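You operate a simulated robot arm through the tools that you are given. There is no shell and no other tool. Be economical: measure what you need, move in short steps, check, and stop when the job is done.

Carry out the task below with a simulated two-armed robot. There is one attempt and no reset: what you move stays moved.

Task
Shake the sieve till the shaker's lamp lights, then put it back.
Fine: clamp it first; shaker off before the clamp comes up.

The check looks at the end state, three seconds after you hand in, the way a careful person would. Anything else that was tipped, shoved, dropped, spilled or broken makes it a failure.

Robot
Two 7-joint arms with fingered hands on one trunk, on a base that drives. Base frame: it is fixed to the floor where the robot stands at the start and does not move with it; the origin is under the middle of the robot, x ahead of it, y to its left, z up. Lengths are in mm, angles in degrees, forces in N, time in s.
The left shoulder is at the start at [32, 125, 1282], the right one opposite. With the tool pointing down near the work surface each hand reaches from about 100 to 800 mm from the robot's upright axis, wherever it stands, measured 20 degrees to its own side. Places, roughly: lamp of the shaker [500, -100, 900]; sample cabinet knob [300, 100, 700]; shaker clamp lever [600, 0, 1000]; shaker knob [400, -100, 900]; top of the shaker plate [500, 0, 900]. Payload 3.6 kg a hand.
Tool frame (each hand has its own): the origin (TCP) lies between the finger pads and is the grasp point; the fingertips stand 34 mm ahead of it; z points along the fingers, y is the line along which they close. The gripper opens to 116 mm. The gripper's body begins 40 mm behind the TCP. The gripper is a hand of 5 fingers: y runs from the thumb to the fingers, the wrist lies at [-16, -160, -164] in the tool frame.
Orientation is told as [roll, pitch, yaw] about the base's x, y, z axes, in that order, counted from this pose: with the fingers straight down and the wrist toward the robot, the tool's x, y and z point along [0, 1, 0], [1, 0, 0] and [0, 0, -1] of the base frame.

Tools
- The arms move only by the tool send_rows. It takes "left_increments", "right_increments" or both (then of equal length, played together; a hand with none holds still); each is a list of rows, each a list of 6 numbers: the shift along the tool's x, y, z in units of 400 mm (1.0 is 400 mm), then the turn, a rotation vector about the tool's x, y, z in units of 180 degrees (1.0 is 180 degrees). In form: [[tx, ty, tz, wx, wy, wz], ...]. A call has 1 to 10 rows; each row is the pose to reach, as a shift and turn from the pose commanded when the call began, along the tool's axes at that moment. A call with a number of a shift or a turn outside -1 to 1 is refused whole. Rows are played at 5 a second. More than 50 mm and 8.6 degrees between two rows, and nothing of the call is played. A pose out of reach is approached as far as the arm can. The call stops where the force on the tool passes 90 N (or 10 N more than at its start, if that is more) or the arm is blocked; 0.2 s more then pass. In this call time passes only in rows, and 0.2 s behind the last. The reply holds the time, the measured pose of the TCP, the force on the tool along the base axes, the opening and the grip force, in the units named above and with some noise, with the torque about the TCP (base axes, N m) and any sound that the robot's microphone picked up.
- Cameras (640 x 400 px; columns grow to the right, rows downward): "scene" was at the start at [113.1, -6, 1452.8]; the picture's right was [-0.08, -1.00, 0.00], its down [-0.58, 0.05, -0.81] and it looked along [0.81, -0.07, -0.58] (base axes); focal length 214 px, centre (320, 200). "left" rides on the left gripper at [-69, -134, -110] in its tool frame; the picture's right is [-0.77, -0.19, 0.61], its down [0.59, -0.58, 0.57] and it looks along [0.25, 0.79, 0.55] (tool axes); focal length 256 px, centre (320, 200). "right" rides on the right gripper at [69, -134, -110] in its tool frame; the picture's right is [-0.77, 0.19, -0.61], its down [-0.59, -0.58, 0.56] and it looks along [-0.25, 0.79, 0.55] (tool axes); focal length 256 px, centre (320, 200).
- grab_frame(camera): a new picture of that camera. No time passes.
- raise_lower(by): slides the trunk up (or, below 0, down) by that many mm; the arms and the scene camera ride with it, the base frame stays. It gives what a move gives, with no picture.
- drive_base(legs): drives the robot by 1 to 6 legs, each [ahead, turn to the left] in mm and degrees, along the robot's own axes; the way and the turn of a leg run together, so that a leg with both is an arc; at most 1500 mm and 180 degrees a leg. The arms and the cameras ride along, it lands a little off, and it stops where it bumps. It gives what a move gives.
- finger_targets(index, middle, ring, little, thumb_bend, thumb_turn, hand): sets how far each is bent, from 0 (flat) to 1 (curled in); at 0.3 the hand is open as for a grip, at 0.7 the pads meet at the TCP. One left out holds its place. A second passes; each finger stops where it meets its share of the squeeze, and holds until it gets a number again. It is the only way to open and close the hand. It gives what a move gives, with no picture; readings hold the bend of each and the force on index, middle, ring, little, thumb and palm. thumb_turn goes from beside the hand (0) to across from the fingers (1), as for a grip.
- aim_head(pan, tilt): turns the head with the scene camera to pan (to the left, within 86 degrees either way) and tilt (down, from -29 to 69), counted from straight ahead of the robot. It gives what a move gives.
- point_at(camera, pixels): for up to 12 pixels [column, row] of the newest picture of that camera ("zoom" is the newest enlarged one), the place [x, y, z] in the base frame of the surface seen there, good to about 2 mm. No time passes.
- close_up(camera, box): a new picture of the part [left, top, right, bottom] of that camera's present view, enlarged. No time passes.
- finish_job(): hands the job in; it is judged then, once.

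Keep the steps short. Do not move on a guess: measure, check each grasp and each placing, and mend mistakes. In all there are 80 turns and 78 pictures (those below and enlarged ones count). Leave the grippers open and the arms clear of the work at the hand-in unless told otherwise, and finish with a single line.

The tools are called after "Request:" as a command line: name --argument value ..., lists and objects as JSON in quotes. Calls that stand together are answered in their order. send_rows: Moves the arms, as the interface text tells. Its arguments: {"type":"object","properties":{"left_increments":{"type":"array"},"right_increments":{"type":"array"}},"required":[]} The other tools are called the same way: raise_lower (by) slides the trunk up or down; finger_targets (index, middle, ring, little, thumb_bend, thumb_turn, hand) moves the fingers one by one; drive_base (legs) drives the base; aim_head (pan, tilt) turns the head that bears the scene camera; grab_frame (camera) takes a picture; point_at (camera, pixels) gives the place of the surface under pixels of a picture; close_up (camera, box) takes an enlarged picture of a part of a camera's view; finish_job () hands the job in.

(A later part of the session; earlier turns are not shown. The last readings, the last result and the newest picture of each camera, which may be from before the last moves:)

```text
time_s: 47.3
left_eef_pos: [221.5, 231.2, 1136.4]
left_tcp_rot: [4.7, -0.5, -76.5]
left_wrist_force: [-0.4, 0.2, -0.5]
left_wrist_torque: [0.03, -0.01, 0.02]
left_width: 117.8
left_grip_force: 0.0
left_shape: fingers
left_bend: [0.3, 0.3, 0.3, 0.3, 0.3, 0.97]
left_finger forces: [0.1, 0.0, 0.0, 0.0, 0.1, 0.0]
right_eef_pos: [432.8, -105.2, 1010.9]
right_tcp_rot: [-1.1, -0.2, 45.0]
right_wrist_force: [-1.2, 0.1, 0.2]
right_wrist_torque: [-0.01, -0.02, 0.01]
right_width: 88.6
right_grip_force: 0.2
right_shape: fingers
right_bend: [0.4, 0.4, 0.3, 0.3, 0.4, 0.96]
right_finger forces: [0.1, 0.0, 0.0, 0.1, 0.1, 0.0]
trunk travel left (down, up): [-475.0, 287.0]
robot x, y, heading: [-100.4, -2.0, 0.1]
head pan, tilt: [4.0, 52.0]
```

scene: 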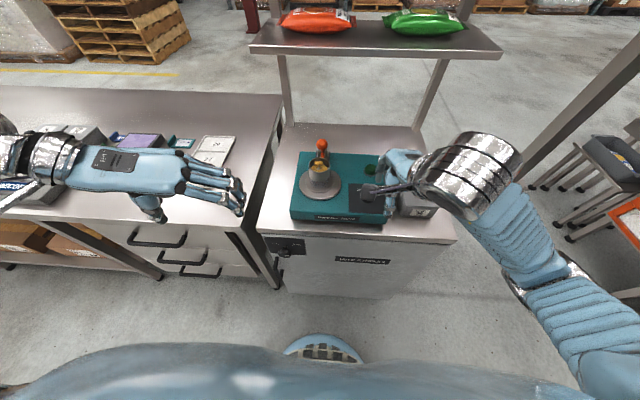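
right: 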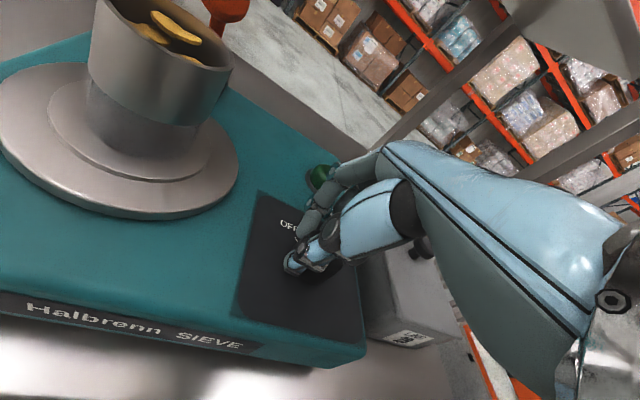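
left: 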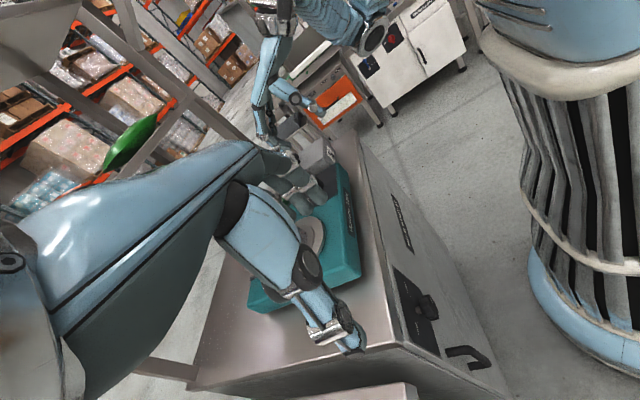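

It is exactly placed. I'll lower to z 964, close a bit firmer and turn clockwise about 45°.

Request:
send_rows --right_increments '[[0, 0, 0.04, 0, 0, 0], [0, 0, 0.08, 0, 0, 0], [0, 0, 0.116, 0, 0, 0], [0, 0, 0.116, 0, 0, 0]]'

Request:
finger_targets --hand "right" --index 0.75 --middle 0.75 --thumb_bend 0.7

Request:
send_rows --right_increments '[[0, 0, 0, 0, 0, 0.04], [0, 0, 0, 0, 0, 0.08], [0, 0, 0, 0, 0, 0.12], [0, 0, 0, 0, 0, 0.16], [0, 0, 0, 0, 0, 0.2], [0, 0, 0, 0, 0, 0.24], [0, 0, 0, 0, 0, 0.26]]'

Request:
close_up --camera "right" --box '[200, 130, 400, 330]'

```text
time_s: 48.3
left_eef_pos: [224.3, 230.8, 1136.1]
left_tcp_rot: [4.8, -0.5, -76.5]
left_wrist_force: [-0.7, 0.5, 0.4]
left_wrist_torque: [0.0, 0.02, 0.0]
left_width: 118.0
left_grip_force: 0.0
left_shape: fingers
left_bend: [0.3, 0.3, 0.3, 0.3, 0.3, 0.97]
left_finger forces: [0.0, 0.0, 0.0, 0.0, 0.1, 0.0]
right_eef_pos: [433.1, -106.1, 964.3]
right_tcp_rot: [-0.9, -0.2, 45.1]
right_wrist_force: [-0.3, -0.3, -0.3]
right_wrist_torque: [0.0, -0.04, 0.0]
right_width: 88.7
right_grip_force: 0.1
right_shape: fingers
right_bend: [0.4, 0.4, 0.3, 0.3, 0.4, 0.96]
right_finger forces: [0.0, 0.0, 0.1, 0.0, 0.0, 0.0]
trunk travel left (down, up): [-475.0, 287.0]
robot x, y, heading: [-97.1, -1.6, -0.2]
head pan, tilt: [4.0, 52.0]
```

```text
time_s: 49.3
left_eef_pos: [224.6, 232.1, 1135.7]
left_tcp_rot: [4.6, -0.5, -76.5]
left_wrist_force: [0.0, 0.2, -0.8]
left_wrist_torque: [0.0, -0.02, -0.01]
left_width: 117.8
left_grip_force: 0.0
left_shape: fingers
left_bend: [0.3, 0.3, 0.3, 0.3, 0.3, 0.97]
left_finger forces: [0.0, 0.1, 0.0, 0.0, 0.0, 0.0]
right_eef_pos: [433.0, -104.1, 964.6]
right_tcp_rot: [-0.9, -0.2, 45.1]
right_wrist_force: [4.8, 9.4, -3.2]
right_wrist_torque: [0.24, -0.04, 0.04]
right_width: 28.7
right_grip_force: 22.8
right_shape: fingers
right_bend: [0.62, 0.6, 0.3, 0.3, 0.63, 0.99]
right_finger forces: [13.2, 13.7, 0.0, 0.0, 17.3, 0.0]
trunk travel left (down, up): [-475.0, 287.0]
robot x, y, heading: [-97.0, 1.0, -0.0]
head pan, tilt: [4.0, 52.0]
```

```text
time_s: 50.9
left_eef_pos: [224.5, 233.0, 1135.3]
left_tcp_rot: [4.5, -0.7, -76.5]
left_wrist_force: [-0.3, -0.3, 0.6]
left_wrist_torque: [0.0, 0.01, -0.01]
left_width: 118.0
left_grip_force: 0.0
left_shape: fingers
left_bend: [0.3, 0.3, 0.3, 0.3, 0.3, 0.97]
left_finger forces: [0.0, 0.1, 0.0, 0.1, 0.0, 0.0]
right_eef_pos: [433.7, -102.5, 964.6]
right_tcp_rot: [-0.2, -0.8, -1.6]
right_wrist_force: [8.9, 18.3, -5.4]
right_wrist_torque: [0.51, -0.24, 0.73]
right_width: 27.0
right_grip_force: 24.2
right_shape: fingers
right_bend: [0.63, 0.59, 0.3, 0.3, 0.63, 1.0]
right_finger forces: [17.7, 16.0, 0.0, 0.0, 15.4, 0.0]
trunk travel left (down, up): [-475.0, 287.0]
robot x, y, heading: [-97.8, 2.2, 0.2]
head pan, tilt: [4.0, 52.0]
```

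```text
2.00 times, centred on (300, 230) of right
```

zoom: 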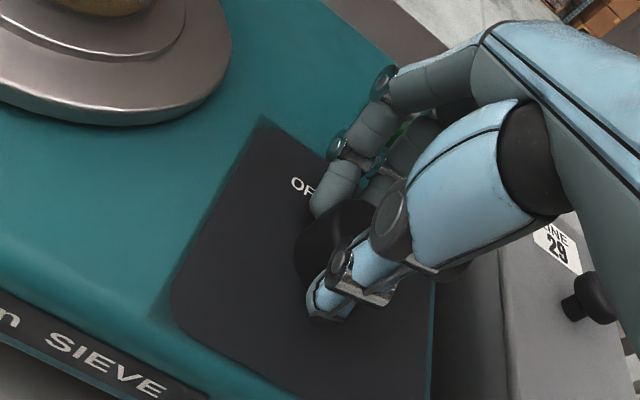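

The vertical torque rose to 0.73 N m, so the knob is at its end stop. I'll open the fingers, lift straight up, and look at the pointer and lamp.

Request:
finger_targets --hand "right" --index 0.4 --middle 0.4 --thumb_bend 0.4 --thumb_turn 0.97

Request:
send_rows --right_increments '[[0, 0, -0.05, 0, 0, 0], [0, 0, -0.1, 0, 0, 0], [-0.02, 0, -0.15, 0, 0, -0.04], [-0.06, 0.02, -0.18, 0, 0, -0.08], [-0.12, 0.02, -0.18, 0, 0, -0.12], [-0.18, 0.02, -0.18, 0, 0, -0.16], [-0.22, 0.02, -0.18, 0, 0, -0.2], [-0.25, 0.02, -0.18, 0, 0, -0.24], [-0.25, 0.02, -0.18, 0, 0, -0.25]]'

Request:
close_up --camera "scene" --box '[290, 130, 420, 230]'

```text
time_s: 51.9
left_eef_pos: [222.4, 231.2, 1136.6]
left_tcp_rot: [4.7, -0.5, -76.5]
left_wrist_force: [-0.3, 0.1, -1.0]
left_wrist_torque: [0.02, -0.02, -0.01]
left_width: 117.8
left_grip_force: 0.1
left_shape: fingers
left_bend: [0.3, 0.3, 0.3, 0.3, 0.3, 0.97]
left_finger forces: [0.1, 0.0, 0.2, 0.0, 0.0, 0.0]
right_eef_pos: [433.0, -106.7, 964.5]
right_tcp_rot: [-0.5, -0.9, -1.7]
right_wrist_force: [0.3, -0.1, -0.2]
right_wrist_torque: [-0.04, 0.01, -0.01]
right_width: 88.3
right_grip_force: 0.0
right_shape: fingers
right_bend: [0.4, 0.4, 0.3, 0.3, 0.4, 0.96]
right_finger forces: [0.0, 0.0, 0.0, 0.1, 0.1, 0.1]
trunk travel left (down, up): [-475.0, 287.0]
robot x, y, heading: [-99.2, -0.3, 0.2]
head pan, tilt: [4.0, 52.0]
```

```text
time_s: 53.9
left_eef_pos: [223.0, 232.2, 1136.6]
left_tcp_rot: [4.6, -0.6, -76.5]
left_wrist_force: [0.0, -0.3, 0.2]
left_wrist_torque: [0.0, 0.0, 0.02]
left_width: 117.9
left_grip_force: 0.0
left_shape: fingers
left_bend: [0.3, 0.3, 0.3, 0.3, 0.3, 0.97]
left_finger forces: [0.0, 0.0, 0.0, 0.0, 0.1, 0.0]
right_eef_pos: [443.1, -185.5, 1030.1]
right_tcp_rot: [-0.4, -1.8, 40.5]
right_wrist_force: [-0.1, -0.2, -0.3]
right_wrist_torque: [-0.01, -0.04, 0.02]
right_width: 88.4
right_grip_force: 0.1
right_shape: fingers
right_bend: [0.4, 0.4, 0.3, 0.3, 0.4, 0.96]
right_finger forces: [0.0, 0.0, 0.0, 0.1, 0.0, 0.0]
right hand out of reach, approached as far as the arm can: row 8, 9
trunk travel left (down, up): [-475.0, 287.0]
robot x, y, heading: [-97.8, 1.6, 0.1]
head pan, tilt: [4.0, 52.0]
```

```text
4.00 times, centred on (355, 180) of scene
```

zoom: 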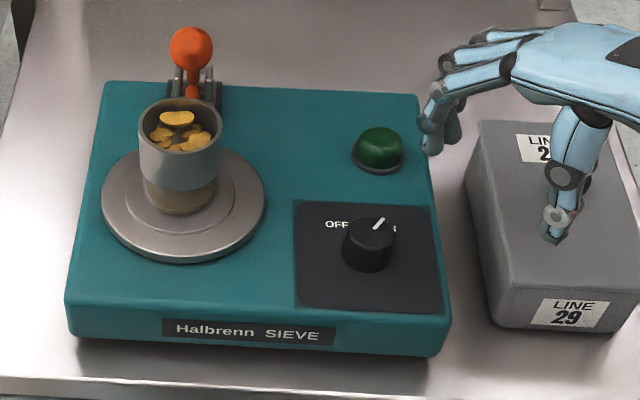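

The pointer is on ON, and powder is gathering in the clear foot, so the shaker is running. I'll wait in place and watch the lamp.

Request:
send_rows --left_increments '[[0, 0, 0, 0, 0, 0], [0, 0, 0, 0, 0, 0], [0, 0, 0, 0, 0, 0], [0, 0, 0, 0, 0, 0], [0, 0, 0, 0, 0, 0], [0, 0, 0, 0, 0, 0], [0, 0, 0, 0, 0, 0], [0, 0, 0, 0, 0, 0], [0, 0, 0, 0, 0, 0], [0, 0, 0, 0, 0, 0]]'

Request:
finger_targets --hand "right" --index 0.4

Request:
close_up --camera "scene" --box '[290, 130, 420, 230]'

```text
time_s: 56.1
left_eef_pos: [222.0, 231.0, 1136.1]
left_tcp_rot: [4.7, -0.6, -76.4]
left_wrist_force: [0.7, 0.1, -0.1]
left_wrist_torque: [0.01, -0.01, -0.02]
left_width: 118.0
left_grip_force: 0.1
left_shape: fingers
left_bend: [0.3, 0.3, 0.3, 0.3, 0.3, 0.97]
left_finger forces: [0.0, 0.0, 0.0, 0.0, 0.1, 0.1]
right_eef_pos: [441.2, -185.1, 1028.4]
right_tcp_rot: [-0.3, -1.7, 40.4]
right_wrist_force: [0.1, -0.5, -0.2]
right_wrist_torque: [0.02, -0.03, 0.03]
right_width: 88.4
right_grip_force: 0.1
right_shape: fingers
right_bend: [0.4, 0.4, 0.3, 0.3, 0.4, 0.96]
right_finger forces: [0.1, 0.0, 0.1, 0.0, 0.0, 0.1]
trunk travel left (down, up): [-475.0, 287.0]
robot x, y, heading: [-97.0, 3.0, -0.1]
head pan, tilt: [4.0, 52.0]
```

```text
time_s: 57.1
left_eef_pos: [223.6, 231.1, 1136.8]
left_tcp_rot: [4.8, -0.4, -76.5]
left_wrist_force: [0.5, 0.2, 0.2]
left_wrist_torque: [0.03, 0.03, -0.05]
left_width: 117.9
left_grip_force: 0.0
left_shape: fingers
left_bend: [0.3, 0.3, 0.3, 0.3, 0.3, 0.97]
left_finger forces: [0.0, 0.1, 0.0, 0.0, 0.1, 0.1]
right_eef_pos: [442.4, -186.1, 1029.7]
right_tcp_rot: [-0.4, -1.7, 40.4]
right_wrist_force: [-0.8, -0.6, 0.1]
right_wrist_torque: [0.02, -0.01, 0.01]
right_width: 88.7
right_grip_force: 0.0
right_shape: fingers
right_bend: [0.4, 0.4, 0.3, 0.3, 0.4, 0.96]
right_finger forces: [0.0, 0.0, 0.0, 0.1, 0.0, 0.0]
trunk travel left (down, up): [-475.0, 287.0]
robot x, y, heading: [-101.0, -1.5, -0.0]
head pan, tilt: [4.0, 52.0]
```

```text
4.00 times, centred on (355, 180) of scene
```

zoom: 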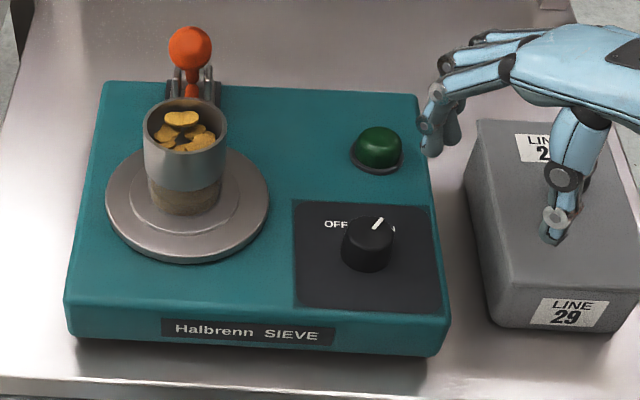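

The powder level is rising and the lamp is still dark. I'll wait about 4 s more and look again.

Request:
send_rows --left_increments '[[0, 0, 0, 0, 0, 0], [0, 0, 0, 0, 0, 0], [0, 0, 0, 0, 0, 0], [0, 0, 0, 0, 0, 0], [0, 0, 0, 0, 0, 0], [0, 0, 0, 0, 0, 0], [0, 0, 0, 0, 0, 0], [0, 0, 0, 0, 0, 0], [0, 0, 0, 0, 0, 0], [0, 0, 0, 0, 0, 0]]'

Request:
send_rows --left_increments '[[0, 0, 0, 0, 0, 0], [0, 0, 0, 0, 0, 0], [0, 0, 0, 0, 0, 0], [0, 0, 0, 0, 0, 0], [0, 0, 0, 0, 0, 0], [0, 0, 0, 0, 0, 0], [0, 0, 0, 0, 0, 0], [0, 0, 0, 0, 0, 0], [0, 0, 0, 0, 0, 0], [0, 0, 0, 0, 0, 0]]'

Request:
close_up --camera "scene" --box '[290, 130, 420, 230]'

```text
time_s: 59.3
left_eef_pos: [222.8, 230.7, 1136.3]
left_tcp_rot: [4.7, -0.5, -76.5]
left_wrist_force: [0.0, 0.3, -1.0]
left_wrist_torque: [0.02, 0.01, 0.03]
left_width: 117.9
left_grip_force: 0.1
left_shape: fingers
left_bend: [0.3, 0.3, 0.3, 0.3, 0.3, 0.97]
left_finger forces: [0.0, 0.0, 0.0, 0.0, 0.0, 0.0]
right_eef_pos: [442.2, -185.6, 1029.6]
right_tcp_rot: [-0.4, -1.7, 40.4]
right_wrist_force: [0.8, -0.3, 0.7]
right_wrist_torque: [-0.01, 0.02, -0.01]
right_width: 88.6
right_grip_force: 0.1
right_shape: fingers
right_bend: [0.4, 0.4, 0.3, 0.3, 0.4, 0.96]
right_finger forces: [0.1, 0.1, 0.0, 0.1, 0.0, 0.1]
trunk travel left (down, up): [-475.0, 287.0]
robot x, y, heading: [-96.0, 0.2, 0.1]
head pan, tilt: [4.0, 52.0]
```

```text
time_s: 61.5
left_eef_pos: [222.7, 231.9, 1136.3]
left_tcp_rot: [4.7, -0.6, -76.5]
left_wrist_force: [-0.2, -0.6, -0.1]
left_wrist_torque: [-0.02, 0.0, 0.03]
left_width: 118.1
left_grip_force: 0.0
left_shape: fingers
left_bend: [0.3, 0.3, 0.3, 0.3, 0.3, 0.97]
left_finger forces: [0.1, 0.1, 0.0, 0.0, 0.1, 0.0]
right_eef_pos: [441.3, -186.0, 1029.9]
right_tcp_rot: [-0.4, -1.7, 40.5]
right_wrist_force: [-0.5, 0.1, 0.4]
right_wrist_torque: [0.0, -0.02, 0.0]
right_width: 88.4
right_grip_force: 0.1
right_shape: fingers
right_bend: [0.4, 0.4, 0.3, 0.3, 0.4, 0.96]
right_finger forces: [0.0, 0.1, 0.0, 0.1, 0.1, 0.1]
trunk travel left (down, up): [-475.0, 287.0]
robot x, y, heading: [-104.1, -0.5, -0.3]
head pan, tilt: [4.0, 52.0]
```

```text
4.00 times, centred on (355, 180) of scene
```

zoom: 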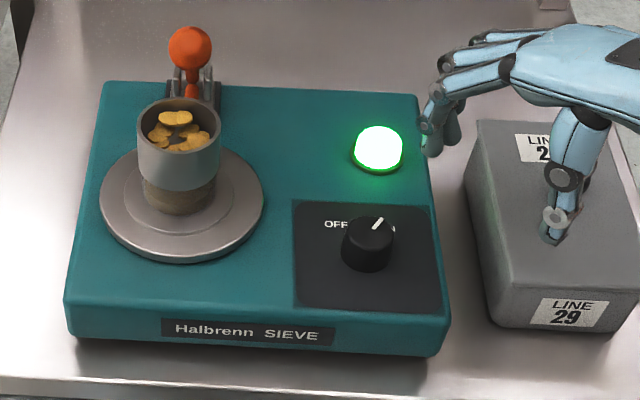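

The lamp is lit. Next I'll switch off, bringing the right hand back above the knob at yaw 0° and z 1010, ready to turn counter-clockwise.

Request:
send_rows --right_increments '[[0.05, 0.043, 0, 0, 0, 0.03], [0.1, 0.086, 0, 0, 0, 0.07], [0.15, 0.13, 0.02, 0, 0, 0.11], [0.1905, 0.1625, 0.04, 0, 0, 0.15], [0.1905, 0.1625, 0.065, 0, 0, 0.19], [0.1905, 0.1625, 0.065, 0, 0, 0.23], [0.1905, 0.1625, 0.065, 0, 0, 0.24], [0.1905, 0.1625, 0.065, 0, 0, 0.24]]'

```text
time_s: 63.3
left_eef_pos: [222.4, 230.9, 1136.7]
left_tcp_rot: [4.7, -0.4, -76.4]
left_wrist_force: [-0.5, 0.4, -0.3]
left_wrist_torque: [0.01, 0.02, 0.0]
left_width: 117.9
left_grip_force: 0.1
left_shape: fingers
left_bend: [0.3, 0.3, 0.3, 0.3, 0.3, 0.97]
left_finger forces: [0.0, 0.0, 0.0, 0.1, 0.1, 0.1]
right_eef_pos: [443.3, -84.3, 1005.0]
right_tcp_rot: [0.8, -1.4, -2.8]
right_wrist_force: [0.0, 0.3, -0.2]
right_wrist_torque: [-0.02, 0.01, 0.03]
right_width: 88.7
right_grip_force: 0.0
right_shape: fingers
right_bend: [0.4, 0.4, 0.3, 0.3, 0.4, 0.96]
right_finger forces: [0.0, 0.0, 0.0, 0.0, 0.1, 0.0]
trunk travel left (down, up): [-475.0, 287.0]
robot x, y, heading: [-99.2, -4.2, 0.0]
head pan, tilt: [4.0, 52.0]
```

It came out 10 mm and 21 mm off, so I'll correct to (433,-106) first, then lower to z 964.

Request:
send_rows --right_increments '[[-0.054, -0.0225, 0, 0, 0, 0], [-0.054, -0.0225, 0, 0, 0, 0], [-0.054, -0.0225, 0.05, 0, 0, 0], [-0.054, -0.0225, 0.101, 0, 0, 0], [-0.054, -0.0225, 0.101, 0, 0, 0]]'

Request:
close_up --camera "right" --box '[200, 130, 400, 330]'

```text
time_s: 64.5
left_eef_pos: [221.9, 230.7, 1136.0]
left_tcp_rot: [4.6, -0.5, -76.4]
left_wrist_force: [0.2, 0.3, -0.8]
left_wrist_torque: [0.06, 0.05, 0.01]
left_width: 117.8
left_grip_force: 0.1
left_shape: fingers
left_bend: [0.3, 0.3, 0.3, 0.3, 0.3, 0.97]
left_finger forces: [0.0, 0.1, 0.0, 0.0, 0.0, 0.0]
right_eef_pos: [432.1, -106.3, 963.9]
right_tcp_rot: [0.9, -1.5, -2.8]
right_wrist_force: [-0.5, -0.6, -0.5]
right_wrist_torque: [0.03, 0.02, 0.02]
right_width: 88.7
right_grip_force: 0.1
right_shape: fingers
right_bend: [0.4, 0.4, 0.3, 0.3, 0.4, 0.96]
right_finger forces: [0.1, 0.0, 0.0, 0.1, 0.0, 0.0]
trunk travel left (down, up): [-475.0, 287.0]
robot x, y, heading: [-95.4, 2.3, 0.1]
head pan, tilt: [4.0, 52.0]
```

```text
2.00 times, centred on (300, 230) of right
```

zoom: 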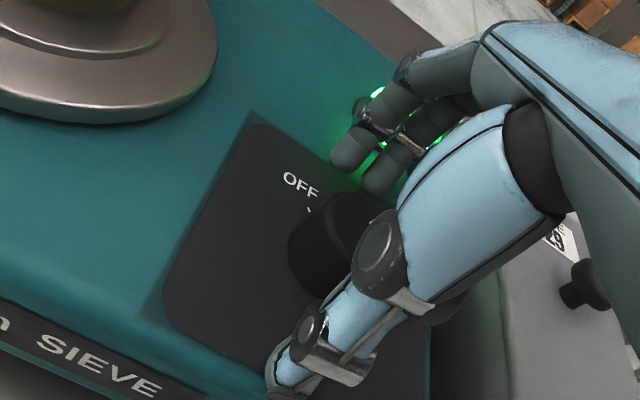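

The knob is centred between the fingers. I'll grip it and turn counter-clockwise about 75°, back to OFF.

Request:
finger_targets --hand "right" --index 0.75 --middle 0.75 --thumb_bend 0.7

Request:
send_rows --right_increments '[[0, 0, 0, 0, 0, -0.042], [0, 0, 0, 0, 0, -0.084], [0, 0, 0, 0, 0, -0.126], [0, 0, 0, 0, 0, -0.168], [0, 0, 0, 0, 0, -0.21], [0, 0, 0, 0, 0, -0.252], [0, 0, 0, 0, 0, -0.294], [0, 0, 0, 0, 0, -0.336], [0, 0, 0, 0, 0, -0.378], [0, 0, 0, 0, 0, -0.415]]'

Request:
finger_targets --hand "right" --index 0.4 --middle 0.4 --thumb_bend 0.4 --thumb_turn 0.97

Request:
close_up --camera "scene" --box '[290, 130, 420, 230]'

```text
time_s: 65.5
left_eef_pos: [224.9, 232.1, 1135.8]
left_tcp_rot: [4.5, -0.5, -76.5]
left_wrist_force: [-0.6, -0.2, -1.0]
left_wrist_torque: [0.01, -0.05, 0.01]
left_width: 117.9
left_grip_force: 0.0
left_shape: fingers
left_bend: [0.3, 0.3, 0.3, 0.3, 0.3, 0.97]
left_finger forces: [0.0, 0.0, 0.0, 0.0, 0.0, 0.0]
right_eef_pos: [435.0, -105.4, 963.9]
right_tcp_rot: [0.8, -1.5, -2.8]
right_wrist_force: [6.8, 1.4, -1.3]
right_wrist_torque: [0.06, -0.15, 0.01]
right_width: 28.7
right_grip_force: 21.4
right_shape: fingers
right_bend: [0.62, 0.6, 0.3, 0.3, 0.63, 0.98]
right_finger forces: [12.1, 12.6, 0.0, 0.0, 18.0, 0.1]
trunk travel left (down, up): [-475.0, 287.0]
robot x, y, heading: [-95.8, -0.5, 0.2]
head pan, tilt: [4.0, 52.0]
```

```text
time_s: 67.7
left_eef_pos: [220.3, 234.4, 1136.6]
left_tcp_rot: [4.7, -0.6, -76.6]
left_wrist_force: [0.1, -0.5, -0.3]
left_wrist_torque: [-0.01, -0.05, -0.02]
left_width: 117.6
left_grip_force: 0.1
left_shape: fingers
left_bend: [0.3, 0.3, 0.3, 0.3, 0.3, 0.97]
left_finger forces: [0.0, 0.0, 0.2, 0.0, 0.0, 0.0]
right_eef_pos: [425.4, -100.4, 965.0]
right_tcp_rot: [-0.7, -1.3, 72.5]
right_wrist_force: [-30.1, 23.7, -9.1]
right_wrist_torque: [0.66, 0.93, 0.1]
right_width: 2.6
right_grip_force: 20.3
right_shape: fingers
right_bend: [0.69, 0.62, 0.3, 0.3, 0.71, 0.94]
right_finger forces: [9.5, 11.4, 0.0, 0.0, 20.3, 0.0]
right hand out of reach, approached as far as the arm can: row 1
trunk travel left (down, up): [-475.0, 287.0]
robot x, y, heading: [-97.2, 5.0, 0.1]
head pan, tilt: [4.0, 52.0]
```

```text
time_s: 68.7
left_eef_pos: [223.1, 230.7, 1136.5]
left_tcp_rot: [4.6, -0.5, -76.6]
left_wrist_force: [-0.2, 0.5, -0.2]
left_wrist_torque: [-0.02, -0.02, 0.03]
left_width: 117.9
left_grip_force: 0.0
left_shape: fingers
left_bend: [0.3, 0.3, 0.3, 0.3, 0.3, 0.97]
left_finger forces: [0.1, 0.0, 0.1, 0.1, 0.1, 0.0]
right_eef_pos: [433.7, -105.5, 963.4]
right_tcp_rot: [-1.2, -1.2, 71.9]
right_wrist_force: [-0.1, 0.7, -0.1]
right_wrist_torque: [0.0, 0.0, 0.01]
right_width: 88.4
right_grip_force: 0.1
right_shape: fingers
right_bend: [0.4, 0.4, 0.3, 0.3, 0.4, 0.96]
right_finger forces: [0.0, 0.1, 0.0, 0.0, 0.1, 0.0]
trunk travel left (down, up): [-475.0, 287.0]
robot x, y, heading: [-99.4, 1.5, -0.1]
head pan, tilt: [4.0, 52.0]
```

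```text
4.00 times, centred on (355, 180) of scene
```

zoom: 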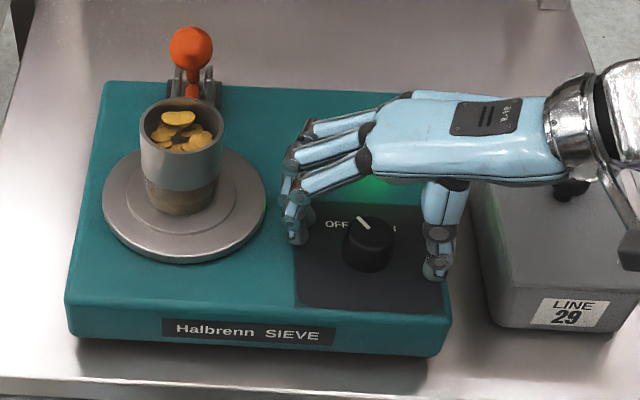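

The pointer is back at the OFF angle. I'll lift the hand clear, confirm with a sharper view, and measure the ball for unclamping.

Request:
point_at --camera "zoom" --pixels '[[191, 47], [191, 30], [191, 65], [172, 47], [210, 47], [195, 92]]'

Request:
send_rows --right_increments '[[0, 0, -0.06, 0, 0, 0], [0, 0, -0.13, 0, 0, 0], [0, 0, -0.22, 0, 0, 0], [0, -0.08, -0.32, 0, 0, 0], [0, -0.16, -0.38, 0, 0, 0], [0, -0.2, -0.38, 0, 0, 0]]'

Request:
close_up --camera "scene" --box '[325, 140, 425, 220]'

```text
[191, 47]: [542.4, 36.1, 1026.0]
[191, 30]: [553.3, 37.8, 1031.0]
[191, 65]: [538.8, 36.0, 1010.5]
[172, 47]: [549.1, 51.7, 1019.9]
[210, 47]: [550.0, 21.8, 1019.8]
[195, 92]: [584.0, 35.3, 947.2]
```

```text
refused: row 4 steps farther than a row can; nothing moved
```

```text
5.00 times, centred on (375, 180) of scene
```

zoom: 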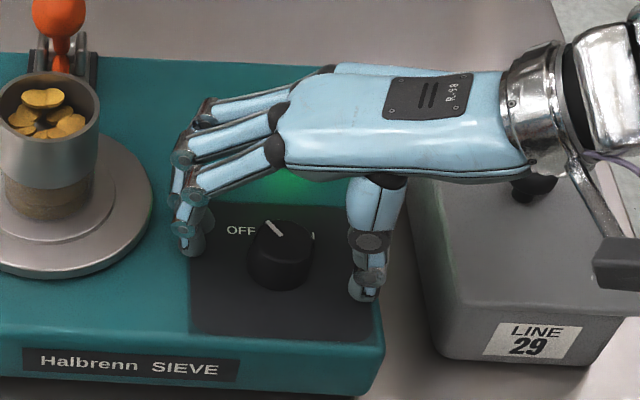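

The pointer is clearly at OFF. Row 4 of the lift was too big, so I'll lift again in smaller steps and turn the hand back to yaw 0° on the way.

Request:
send_rows --right_increments '[[0, 0, -0.06, 0, 0, 0], [0, 0, -0.13, 0, 0, 0], [0, 0, -0.22, 0, 0, 0.04], [0, 0.0, -0.31, 0, 0, 0.08], [0, 0.0, -0.38, 0, 0, 0.12], [0, 0, -0.42, 0, 0, 0.16], [0, 0.0, -0.44, 0, 0, 0.2]]'

```text
time_s: 70.3
left_eef_pos: [222.1, 230.7, 1136.0]
left_tcp_rot: [4.7, -0.5, -76.4]
left_wrist_force: [-0.6, -0.2, -1.0]
left_wrist_torque: [-0.03, -0.01, 0.04]
left_width: 117.4
left_grip_force: 0.1
left_shape: fingers
left_bend: [0.3, 0.3, 0.3, 0.3, 0.3, 0.97]
left_finger forces: [0.0, 0.0, 0.0, 0.0, 0.1, 0.1]
right_eef_pos: [427.1, -109.0, 1139.9]
right_tcp_rot: [-0.3, -1.7, 35.8]
right_wrist_force: [-0.1, -0.7, -0.4]
right_wrist_torque: [0.0, 0.01, -0.04]
right_width: 88.2
right_grip_force: 0.0
right_shape: fingers
right_bend: [0.4, 0.4, 0.3, 0.3, 0.4, 0.96]
right_finger forces: [0.0, 0.1, 0.0, 0.0, 0.1, 0.0]
trunk travel left (down, up): [-475.0, 287.0]
robot x, y, heading: [-100.0, 2.6, -0.1]
head pan, tilt: [4.0, 52.0]
```

I'll move above the ball at (553,36) with yaw 0° and z 1110, and pre-shape the fingers as a cage again.

Request:
send_rows --right_increments '[[0.02, 0.08, 0, 0, 0, 0.04], [0.045, 0.17, 0, 0, 0, 0.08], [0.07, 0.26, 0.02, 0, 0, 0.12], [0.095, 0.35, 0.04, 0, 0, 0.16], [0.12, 0.44, 0.06, 0, 0, 0.199], [0.111, 0.468, 0.075, 0, 0, 0.199], [0.111, 0.468, 0.075, 0, 0, 0.199]]'

Request:
finger_targets --hand "right" --index 0.52 --middle 0.52 --ring 0.52 --little 0.52 --thumb_bend 0.54

Request:
close_up --camera "right" --box '[160, 130, 400, 330]'

```text
time_s: 71.9
left_eef_pos: [222.3, 232.0, 1136.1]
left_tcp_rot: [4.7, -0.5, -76.5]
left_wrist_force: [-0.5, 1.1, 0.3]
left_wrist_torque: [0.0, -0.01, -0.05]
left_width: 117.6
left_grip_force: 0.0
left_shape: fingers
left_bend: [0.3, 0.3, 0.3, 0.3, 0.3, 0.97]
left_finger forces: [0.1, 0.0, 0.0, 0.0, 0.0, 0.1]
right_eef_pos: [554.5, 37.9, 1114.6]
right_tcp_rot: [0.6, -1.5, 0.1]
right_wrist_force: [-0.3, 0.5, -0.2]
right_wrist_torque: [0.01, 0.02, 0.02]
right_width: 88.4
right_grip_force: 0.1
right_shape: fingers
right_bend: [0.4, 0.4, 0.3, 0.3, 0.4, 0.96]
right_finger forces: [0.0, 0.1, 0.1, 0.1, 0.1, 0.0]
trunk travel left (down, up): [-475.0, 287.0]
robot x, y, heading: [-97.7, -0.2, 0.3]
head pan, tilt: [4.0, 52.0]
```

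```text
time_s: 72.9
left_eef_pos: [223.6, 229.7, 1136.0]
left_tcp_rot: [4.7, -0.6, -76.4]
left_wrist_force: [-0.2, 0.2, 0.4]
left_wrist_torque: [-0.01, -0.04, 0.04]
left_width: 117.6
left_grip_force: 0.1
left_shape: fingers
left_bend: [0.3, 0.3, 0.3, 0.3, 0.3, 0.97]
left_finger forces: [0.0, 0.0, 0.0, 0.0, 0.0, 0.0]
right_eef_pos: [555.7, 38.1, 1114.6]
right_tcp_rot: [0.7, -1.6, 0.1]
right_wrist_force: [-0.6, 0.4, 0.3]
right_wrist_torque: [-0.02, -0.02, -0.03]
right_width: 51.0
right_grip_force: 0.2
right_shape: fingers
right_bend: [0.52, 0.52, 0.52, 0.52, 0.54, 0.97]
right_finger forces: [0.1, 0.1, 0.1, 0.1, 0.1, 0.0]
trunk travel left (down, up): [-475.0, 287.0]
robot x, y, heading: [-98.4, -0.0, -0.0]
head pan, tilt: [4.0, 52.0]
```

```text
2.00 times, centred on (280, 230) of right
```

zoom: 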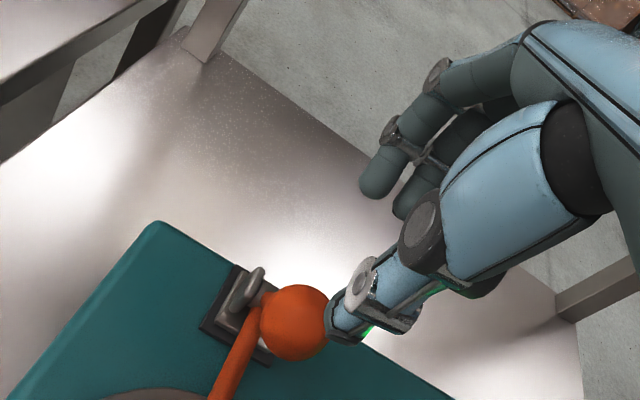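

It is positioned. I'll lower around the ball to z 1041.

Request:
send_rows --right_increments '[[-0.003, -0.005, 0.05, 0, 0, 0], [-0.003, -0.005, 0.1, 0, 0, 0], [-0.003, -0.005, 0.14, 0, 0, 0], [-0.003, -0.005, 0.165, 0, 0, 0], [-0.003, -0.005, 0.184, 0, 0, 0], [-0.003, -0.005, 0.184, 0, 0, 0]]'

Request:
close_up --camera "right" --box '[160, 130, 400, 330]'

```text
time_s: 74.3
left_eef_pos: [222.4, 231.2, 1136.0]
left_tcp_rot: [4.7, -0.4, -76.5]
left_wrist_force: [-0.6, -0.4, 0.7]
left_wrist_torque: [0.02, -0.01, 0.02]
left_width: 117.9
left_grip_force: 0.0
left_shape: fingers
left_bend: [0.3, 0.3, 0.3, 0.3, 0.3, 0.97]
left_finger forces: [0.1, 0.0, 0.0, 0.0, 0.0, 0.0]
right_eef_pos: [555.4, 38.0, 1041.6]
right_tcp_rot: [0.6, -1.4, 0.1]
right_wrist_force: [-0.4, 0.3, 0.1]
right_wrist_torque: [0.0, 0.02, -0.01]
right_width: 50.9
right_grip_force: 0.0
right_shape: fingers
right_bend: [0.52, 0.52, 0.52, 0.52, 0.54, 0.97]
right_finger forces: [0.0, 0.0, 0.1, 0.0, 0.1, 0.0]
trunk travel left (down, up): [-475.0, 287.0]
robot x, y, heading: [-98.2, 1.4, 0.0]
head pan, tilt: [4.0, 52.0]
```

```text
2.00 times, centred on (280, 230) of right
```

zoom: 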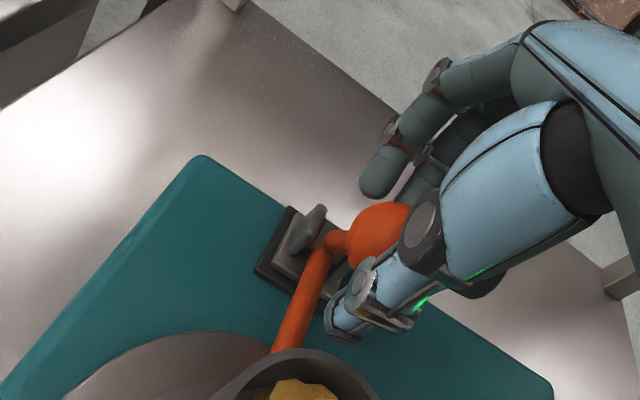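

The ball is caged. I'll push it back up and rearward along its arc to unclamp.

Request:
send_rows --right_increments '[[0, 0.02, -0.01, 0, 0, 0], [0, 0.0425, -0.02, 0, 0, 0], [0, 0.08, -0.0325, 0, 0, 0], [0, 0.1175, -0.04, 0, 0, 0], [0, 0.1575, -0.04, 0, 0, 0], [0, 0.195, -0.0325, 0, 0, 0], [0, 0.2325, -0.02, 0, 0, 0], [0, 0.262, -0.005, 0, 0, 0], [0, 0.262, -0.005, 0, 0, 0]]'

Request:
close_up --camera "right" --box '[130, 130, 400, 355]'

```text
time_s: 76.3
left_eef_pos: [222.9, 230.6, 1135.6]
left_tcp_rot: [4.7, -0.5, -76.5]
left_wrist_force: [0.6, 0.8, 0.5]
left_wrist_torque: [0.02, 0.02, 0.01]
left_width: 117.9
left_grip_force: 0.0
left_shape: fingers
left_bend: [0.3, 0.3, 0.3, 0.3, 0.3, 0.97]
left_finger forces: [0.0, 0.1, 0.1, 0.0, 0.1, 0.0]
right_eef_pos: [659.9, 37.5, 1046.7]
right_tcp_rot: [0.8, -1.5, 0.1]
right_wrist_force: [-0.5, 0.6, -0.2]
right_wrist_torque: [-0.04, -0.04, 0.01]
right_width: 51.1
right_grip_force: 0.1
right_shape: fingers
right_bend: [0.52, 0.52, 0.52, 0.52, 0.54, 0.97]
right_finger forces: [0.0, 0.0, 0.0, 0.0, 0.2, 0.0]
trunk travel left (down, up): [-475.0, 287.0]
robot x, y, heading: [-97.0, -1.4, -0.0]
head pan, tilt: [4.0, 52.0]
```

```text
1.78 times, centred on (265, 242) of right
```

zoom: 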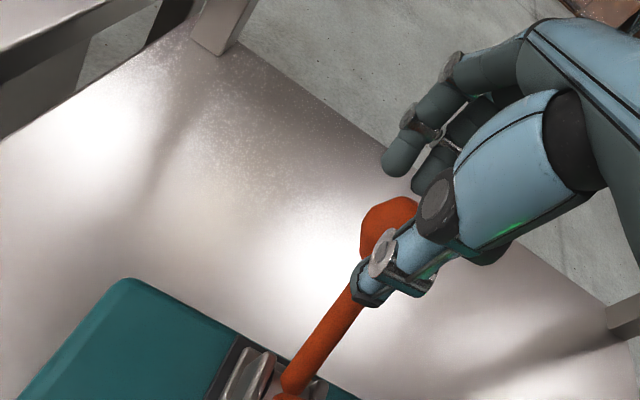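

The lever is fully back and unloaded. I'll lift off the ball, back out from under the shelf and park the right hand off to the right, then check the shaker.

Request:
send_rows --right_increments '[[0, -0.01, -0.05, 0, 0, 0], [0, -0.01, -0.115, 0, 0, 0], [0, -0.1, -0.12, 0, 0, 0], [0, -0.2, -0.13, 0, 0, 0], [-0.07, -0.28, -0.15, 0, 0, 0], [-0.16, -0.34, -0.17, 0, 0, 0], [-0.26, -0.38, -0.19, 0, 0, 0], [-0.37, -0.39, -0.2, 0, 0, 0], [-0.48, -0.39, -0.2, 0, 0, 0], [-0.58, -0.39, -0.2, 0, 0, 0]]'

Request:
close_up --camera "scene" --box '[290, 120, 420, 220]'

Request:
point_at --camera "zoom" --pixels '[[140, 165], [220, 165], [180, 140], [180, 190], [193, 65], [192, 30]]'

```text
time_s: 78.5
left_eef_pos: [223.1, 229.8, 1136.8]
left_tcp_rot: [4.6, -0.4, -76.5]
left_wrist_force: [-0.3, 0.5, -0.1]
left_wrist_torque: [0.02, 0.02, 0.01]
left_width: 117.6
left_grip_force: 0.0
left_shape: fingers
left_bend: [0.3, 0.3, 0.3, 0.3, 0.3, 0.97]
left_finger forces: [0.0, 0.1, 0.0, 0.1, 0.0, 0.0]
right_eef_pos: [502.2, -196.4, 1120.1]
right_tcp_rot: [0.8, -1.6, 0.1]
right_wrist_force: [0.4, -0.5, -0.6]
right_wrist_torque: [0.01, 0.01, 0.05]
right_width: 51.0
right_grip_force: 0.1
right_shape: fingers
right_bend: [0.52, 0.52, 0.52, 0.52, 0.54, 0.97]
right_finger forces: [0.1, 0.0, 0.0, 0.0, 0.0, 0.0]
trunk travel left (down, up): [-475.0, 287.0]
robot x, y, heading: [-98.6, -0.9, -0.1]
head pan, tilt: [4.0, 52.0]
```

```text
4.00 times, centred on (355, 170) of scene
```

zoom: 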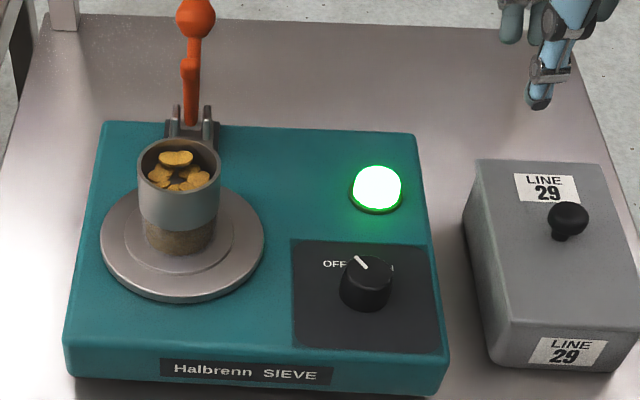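

```text
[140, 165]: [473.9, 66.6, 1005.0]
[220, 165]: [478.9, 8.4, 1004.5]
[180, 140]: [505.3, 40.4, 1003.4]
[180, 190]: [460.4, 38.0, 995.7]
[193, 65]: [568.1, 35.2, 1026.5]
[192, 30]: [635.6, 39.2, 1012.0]
```

The lever is up, the knob is OFF, the lamp is lit and the sieve is still centred at (476,38). Now I'll bring the left hand forward and level it before picking the sieve up.

Request:
send_rows --left_increments '[[0.06, 0.02, 0, -0.01, -0.003, 0], [0.12, 0.04, 0, -0.0254, -0.006, 0], [0.19, 0.065, 0, -0.0254, -0.006, 0], [0.254, 0.087, 0, -0.0254, -0.006, 0], [0.254, 0.087, 0, -0.0254, -0.006, 0]]'

```text
time_s: 79.7
left_eef_pos: [329.5, 221.6, 1144.6]
left_tcp_rot: [3.6, -4.9, -76.8]
left_wrist_force: [0.6, -0.3, 0.4]
left_wrist_torque: [-0.01, -0.01, 0.0]
left_width: 117.8
left_grip_force: 0.3
left_shape: fingers
left_bend: [0.3, 0.3, 0.3, 0.3, 0.3, 0.97]
left_finger forces: [0.0, 0.0, 0.0, 0.0, 0.1, 0.0]
right_eef_pos: [501.8, -193.6, 1118.4]
right_tcp_rot: [0.8, -1.6, 0.1]
right_wrist_force: [-0.5, 0.7, -0.1]
right_wrist_torque: [-0.01, 0.01, 0.0]
right_width: 51.1
right_grip_force: 0.1
right_shape: fingers
right_bend: [0.52, 0.52, 0.52, 0.52, 0.54, 0.97]
right_finger forces: [0.0, 0.1, 0.0, 0.0, 0.0, 0.0]
trunk travel left (down, up): [-475.0, 287.0]
robot x, y, heading: [-96.7, -0.0, -0.3]
head pan, tilt: [4.0, 52.0]
```

The tilt readings follow the tool axes, so I'll correct the tilt with those in place, then move over the sieve at z about 1080.

Request:
send_rows --left_increments '[[0, 0, 0, 0.014, -0.01, -0.005], [0, 0, 0, 0.0272, -0.02, -0.01], [0, 0, 0, 0.0272, -0.02, -0.01]]'

Request:
send_rows --left_increments '[[0.04, 0.08, 0.03, 0, 0, 0], [0.08, 0.16, 0.06, 0, 0, 0], [0.12, 0.25, 0.09, 0, 0, 0], [0.16, 0.33, 0.12, 0, 0, 0], [0.2, 0.41, 0.14, 0, 0, 0], [0.23, 0.48, 0.155, 0, 0, 0], [0.248, 0.534, 0.16, 0, 0, 0], [0.248, 0.534, 0.16, 0, 0, 0]]'

```text
time_s: 80.5
left_eef_pos: [330.5, 220.2, 1144.8]
left_tcp_rot: [-0.1, -0.2, -74.8]
left_wrist_force: [0.3, 0.1, 0.4]
left_wrist_torque: [0.0, 0.01, -0.01]
left_width: 117.6
left_grip_force: 0.0
left_shape: fingers
left_bend: [0.3, 0.3, 0.3, 0.3, 0.3, 0.97]
left_finger forces: [0.0, 0.0, 0.0, 0.0, 0.1, 0.0]
right_eef_pos: [502.7, -194.9, 1119.5]
right_tcp_rot: [0.8, -1.7, 0.1]
right_wrist_force: [-0.4, -0.7, -0.6]
right_wrist_torque: [0.04, -0.01, -0.04]
right_width: 50.8
right_grip_force: 0.1
right_shape: fingers
right_bend: [0.52, 0.52, 0.52, 0.52, 0.54, 0.97]
right_finger forces: [0.1, 0.0, 0.1, 0.0, 0.0, 0.1]
trunk travel left (down, up): [-475.0, 287.0]
robot x, y, heading: [-101.8, 1.4, 0.0]
head pan, tilt: [4.0, 52.0]
```

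```text
time_s: 82.3
left_eef_pos: [480.7, 40.5, 1080.3]
left_tcp_rot: [-0.1, -0.2, -74.9]
left_wrist_force: [0.0, 0.4, -0.3]
left_wrist_torque: [-0.02, 0.03, -0.01]
left_width: 117.9
left_grip_force: 0.0
left_shape: fingers
left_bend: [0.3, 0.3, 0.3, 0.3, 0.3, 0.97]
left_finger forces: [0.0, 0.1, 0.0, 0.0, 0.1, 0.1]
right_eef_pos: [502.2, -194.5, 1119.2]
right_tcp_rot: [0.7, -1.7, 0.0]
right_wrist_force: [-0.9, 0.1, 0.2]
right_wrist_torque: [0.02, 0.01, 0.02]
right_width: 51.0
right_grip_force: 0.0
right_shape: fingers
right_bend: [0.52, 0.52, 0.52, 0.52, 0.54, 0.97]
right_finger forces: [0.0, 0.0, 0.0, 0.0, 0.0, 0.0]
trunk travel left (down, up): [-475.0, 287.0]
robot x, y, heading: [-96.1, 0.2, 0.1]
head pan, tilt: [4.0, 52.0]
```

It reached (481,40,1080) and is level. I'll correct to (476.5,38), lower to z 992 and close gently as before.

Request:
send_rows --left_increments '[[-0.011, 0.0035, 0.04, 0, 0, 0], [-0.011, 0.0035, 0.1, 0, 0, 0], [-0.011, 0.0035, 0.15, 0, 0, 0], [-0.011, 0.0035, 0.19, 0, 0, 0], [-0.011, 0.0035, 0.22, 0, 0, 0], [-0.011, 0.0035, 0.22, 0, 0, 0]]'

Request:
finger_targets --hand "left" --index 0.58 --middle 0.58 --ring 0.58 --little 0.58 --thumb_bend 0.58

Request:
close_up --camera "scene" --box '[260, 110, 400, 220]'

```text
time_s: 83.7
left_eef_pos: [478.1, 37.9, 991.9]
left_tcp_rot: [0.0, -0.2, -74.9]
left_wrist_force: [0.7, -0.2, -0.1]
left_wrist_torque: [-0.01, 0.01, 0.01]
left_width: 117.7
left_grip_force: 0.0
left_shape: fingers
left_bend: [0.3, 0.3, 0.3, 0.3, 0.3, 0.97]
left_finger forces: [0.1, 0.2, 0.0, 0.0, 0.0, 0.0]
right_eef_pos: [501.7, -194.5, 1119.9]
right_tcp_rot: [0.8, -1.6, 0.1]
right_wrist_force: [0.4, -0.3, 0.0]
right_wrist_torque: [-0.02, 0.0, -0.01]
right_width: 51.0
right_grip_force: 0.0
right_shape: fingers
right_bend: [0.52, 0.52, 0.52, 0.52, 0.54, 0.97]
right_finger forces: [0.0, 0.0, 0.0, 0.0, 0.1, 0.0]
trunk travel left (down, up): [-475.0, 287.0]
robot x, y, heading: [-99.3, 1.6, -0.0]
head pan, tilt: [4.0, 52.0]
```

```text
time_s: 84.7
left_eef_pos: [477.7, 36.7, 993.1]
left_tcp_rot: [-0.1, -0.2, -74.8]
left_wrist_force: [0.4, 0.5, 1.9]
left_wrist_torque: [-0.14, -0.04, 0.01]
left_width: 55.9
left_grip_force: 15.2
left_shape: fingers
left_bend: [0.52, 0.51, 0.57, 0.57, 0.52, 0.97]
left_finger forces: [6.5, 8.2, 0.1, 0.0, 15.7, 0.0]
right_eef_pos: [502.2, -194.7, 1119.3]
right_tcp_rot: [0.8, -1.6, 0.1]
right_wrist_force: [0.5, 0.2, -0.9]
right_wrist_torque: [0.0, -0.03, 0.01]
right_width: 50.9
right_grip_force: 0.0
right_shape: fingers
right_bend: [0.52, 0.52, 0.52, 0.52, 0.54, 0.97]
right_finger forces: [0.0, 0.0, 0.1, 0.0, 0.0, 0.0]
trunk travel left (down, up): [-475.0, 287.0]
robot x, y, heading: [-98.7, -1.5, 0.0]
head pan, tilt: [4.0, 52.0]
```

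```text
3.64 times, centred on (330, 165) of scene
```

zoom: 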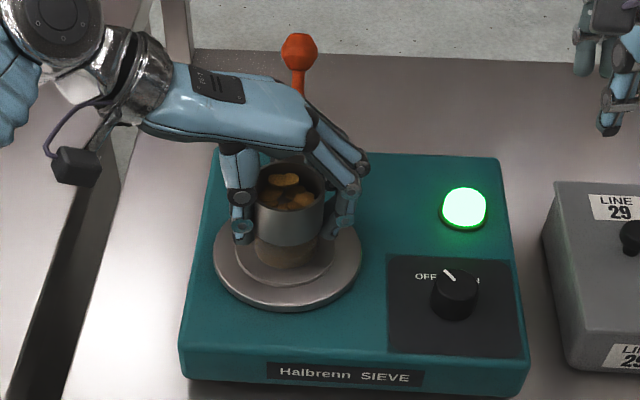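

The grip is the same as before (56 mm, 15 N). I'll lift straight up, then carry the sieve left towards its place, turning the hand back only once it is clear of the lever.

Request:
send_rows --left_increments '[[0, 0, -0.03, 0, 0, 0], [0, 0, -0.08, 0, 0, 0], [0, 0, -0.14, 0, 0, 0], [0.015, -0.03, -0.175, 0, 0, 0], [0.04, -0.085, -0.18, 0, 0, 0], [0.07, -0.15, -0.18, 0, 0, 0], [0.1, -0.22, -0.18, 0, 0, -0.035], [0.13, -0.285, -0.18, 0, 0, -0.075], [0.155, -0.34, -0.18, 0, 0, -0.11], [0.172, -0.373, -0.18, 0, 0, -0.144]]'

```text
time_s: 86.9
left_eef_pos: [504.5, 199.3, 1064.5]
left_tcp_rot: [-0.2, 0.0, -48.9]
left_wrist_force: [0.8, 0.1, -3.4]
left_wrist_torque: [0.06, -0.02, -0.02]
left_width: 55.8
left_grip_force: 14.4
left_shape: fingers
left_bend: [0.52, 0.51, 0.57, 0.57, 0.52, 0.97]
left_finger forces: [6.3, 8.0, 0.0, 0.1, 14.6, 0.0]
right_eef_pos: [502.8, -194.0, 1118.7]
right_tcp_rot: [0.8, -1.4, 0.2]
right_wrist_force: [0.4, -0.3, 0.4]
right_wrist_torque: [-0.01, -0.02, 0.0]
right_width: 50.9
right_grip_force: 0.0
right_shape: fingers
right_bend: [0.52, 0.52, 0.52, 0.52, 0.54, 0.97]
right_finger forces: [0.0, 0.1, 0.1, 0.0, 0.0, 0.0]
trunk travel left (down, up): [-475.0, 287.0]
robot x, y, heading: [-97.4, 0.8, -0.1]
head pan, tilt: [4.0, 52.0]
```

It is steady at (505,199,1065). I'll continue to above its original place at (529,340), turning back to yaw 0°, and go down to z 1000.

Request:
send_rows --left_increments '[[0.025, -0.02, 0, 0, 0, -0.03], [0.06, -0.049, 0, 0, 0, -0.06], [0.1, -0.081, 0, 0, 0, -0.095], [0.14, -0.1135, 0, 0, 0, -0.13], [0.18, -0.146, 0, 0, 0, -0.165], [0.22, -0.178, 0, 0, 0, -0.2], [0.255, -0.207, 0.02, 0, 0, -0.23], [0.277, -0.2245, 0.06, 0, 0, -0.255], [0.277, -0.2245, 0.12, 0, 0, -0.2717], [0.277, -0.2245, 0.16, 0, 0, -0.2717]]'

Request:
aim_head --pan 26 --tilt 45

Request:
close_up --camera "scene" --box '[240, 100, 400, 220]'

```text
time_s: 89.1
left_eef_pos: [530.0, 340.2, 999.5]
left_tcp_rot: [-0.1, 0.0, 0.1]
left_wrist_force: [-0.3, 0.0, -2.1]
left_wrist_torque: [0.0, -0.01, -0.01]
left_width: 55.6
left_grip_force: 13.9
left_shape: fingers
left_bend: [0.52, 0.51, 0.57, 0.57, 0.52, 0.97]
left_finger forces: [6.2, 7.7, 0.1, 0.0, 14.5, 0.1]
right_eef_pos: [502.8, -194.4, 1119.0]
right_tcp_rot: [0.7, -1.5, 0.1]
right_wrist_force: [-0.3, -0.7, 1.1]
right_wrist_torque: [0.03, 0.0, -0.01]
right_width: 51.1
right_grip_force: 0.0
right_shape: fingers
right_bend: [0.52, 0.52, 0.52, 0.52, 0.54, 0.97]
right_finger forces: [0.0, 0.0, 0.1, 0.0, 0.1, 0.0]
trunk travel left (down, up): [-475.0, 287.0]
robot x, y, heading: [-99.4, -1.7, -0.2]
head pan, tilt: [4.0, 52.0]
```

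```text
time_s: 90.0
left_eef_pos: [529.9, 341.1, 999.4]
left_tcp_rot: [-0.2, 0.1, -0.1]
left_wrist_force: [0.3, 0.2, -2.5]
left_wrist_torque: [0.01, -0.01, 0.01]
left_width: 55.4
left_grip_force: 14.6
left_shape: fingers
left_bend: [0.52, 0.51, 0.57, 0.57, 0.52, 0.97]
left_finger forces: [6.2, 7.7, 0.0, 0.0, 14.5, 0.0]
right_eef_pos: [503.4, -193.6, 1118.7]
right_tcp_rot: [0.8, -1.5, 0.1]
right_wrist_force: [0.6, 0.2, 0.0]
right_wrist_torque: [0.02, 0.0, 0.05]
right_width: 50.9
right_grip_force: 0.0
right_shape: fingers
right_bend: [0.52, 0.52, 0.52, 0.52, 0.54, 0.97]
right_finger forces: [0.1, 0.0, 0.0, 0.0, 0.0, 0.0]
trunk travel left (down, up): [-475.0, 287.0]
robot x, y, heading: [-97.6, -1.3, 0.2]
head pan, tilt: [26.0, 45.0]
```

```text
3.33 times, centred on (320, 160) of scene
```

zoom: 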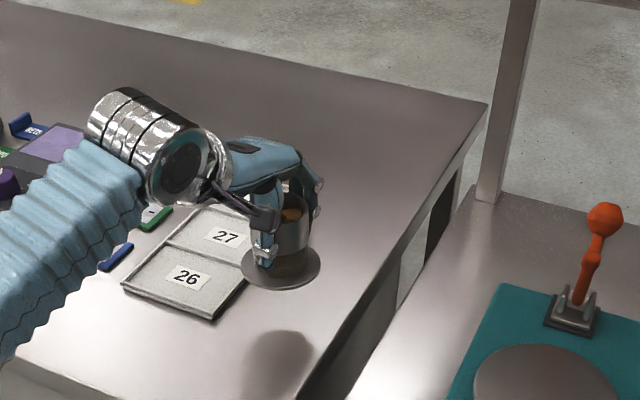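

It is above its place. I'll lower slowly to TCP z 923 and watch for contact.

Request:
send_rows --left_increments '[[-0.002, -0.002, 0.06, 0, 0, 0], [-0.002, -0.002, 0.12, 0, 0, 0], [-0.002, -0.002, 0.16, 0, 0, 0], [-0.002, -0.002, 0.18, 0, 0, 0], [-0.002, -0.002, 0.19, 0, 0, 0], [-0.002, -0.002, 0.19, 0, 0, 0]]'

```text
time_s: 91.3
left_eef_pos: [528.4, 337.4, 923.4]
left_tcp_rot: [-0.3, 0.1, -0.2]
left_wrist_force: [0.9, -0.2, -3.6]
left_wrist_torque: [0.0, -0.01, -0.04]
left_width: 55.7
left_grip_force: 14.3
left_shape: fingers
left_bend: [0.52, 0.51, 0.57, 0.57, 0.52, 0.97]
left_finger forces: [6.2, 7.7, 0.1, 0.0, 14.3, 0.1]
right_eef_pos: [503.0, -193.5, 1119.1]
right_tcp_rot: [0.9, -1.5, 0.1]
right_wrist_force: [-0.1, -0.5, -0.3]
right_wrist_torque: [0.02, 0.0, 0.0]
right_width: 50.9
right_grip_force: 0.2
right_shape: fingers
right_bend: [0.52, 0.52, 0.52, 0.52, 0.54, 0.97]
right_finger forces: [0.0, 0.0, 0.0, 0.1, 0.0, 0.0]
trunk travel left (down, up): [-475.0, 287.0]
robot x, y, heading: [-94.0, -1.3, 0.2]
head pan, tilt: [26.0, 45.0]
```

Still carrying the weight (-3.6 N). I'll go down 2 to 4 mm more.

Request:
send_rows --left_increments '[[0.002, 0, 0.004, 0, 0, 0], [0.003, 0, 0.007, 0, 0, 0], [0.003, 0, 0.007, 0, 0, 0]]'

```text
time_s: 92.2
left_eef_pos: [530.1, 340.8, 920.6]
left_tcp_rot: [-0.2, 0.0, -0.1]
left_wrist_force: [-0.1, 0.1, -1.0]
left_wrist_torque: [0.0, -0.06, 0.0]
left_width: 55.6
left_grip_force: 14.9
left_shape: fingers
left_bend: [0.52, 0.51, 0.57, 0.57, 0.52, 0.97]
left_finger forces: [6.3, 8.0, 0.1, 0.0, 14.8, 0.0]
right_eef_pos: [503.6, -193.8, 1119.6]
right_tcp_rot: [0.8, -1.6, 0.1]
right_wrist_force: [0.1, 0.4, -1.5]
right_wrist_torque: [0.01, 0.01, 0.01]
right_width: 50.9
right_grip_force: 0.0
right_shape: fingers
right_bend: [0.52, 0.52, 0.52, 0.52, 0.54, 0.97]
right_finger forces: [0.0, 0.0, 0.0, 0.0, 0.1, 0.0]
trunk travel left (down, up): [-475.0, 287.0]
robot x, y, heading: [-99.4, -1.0, -0.1]
head pan, tilt: [26.0, 45.0]
```

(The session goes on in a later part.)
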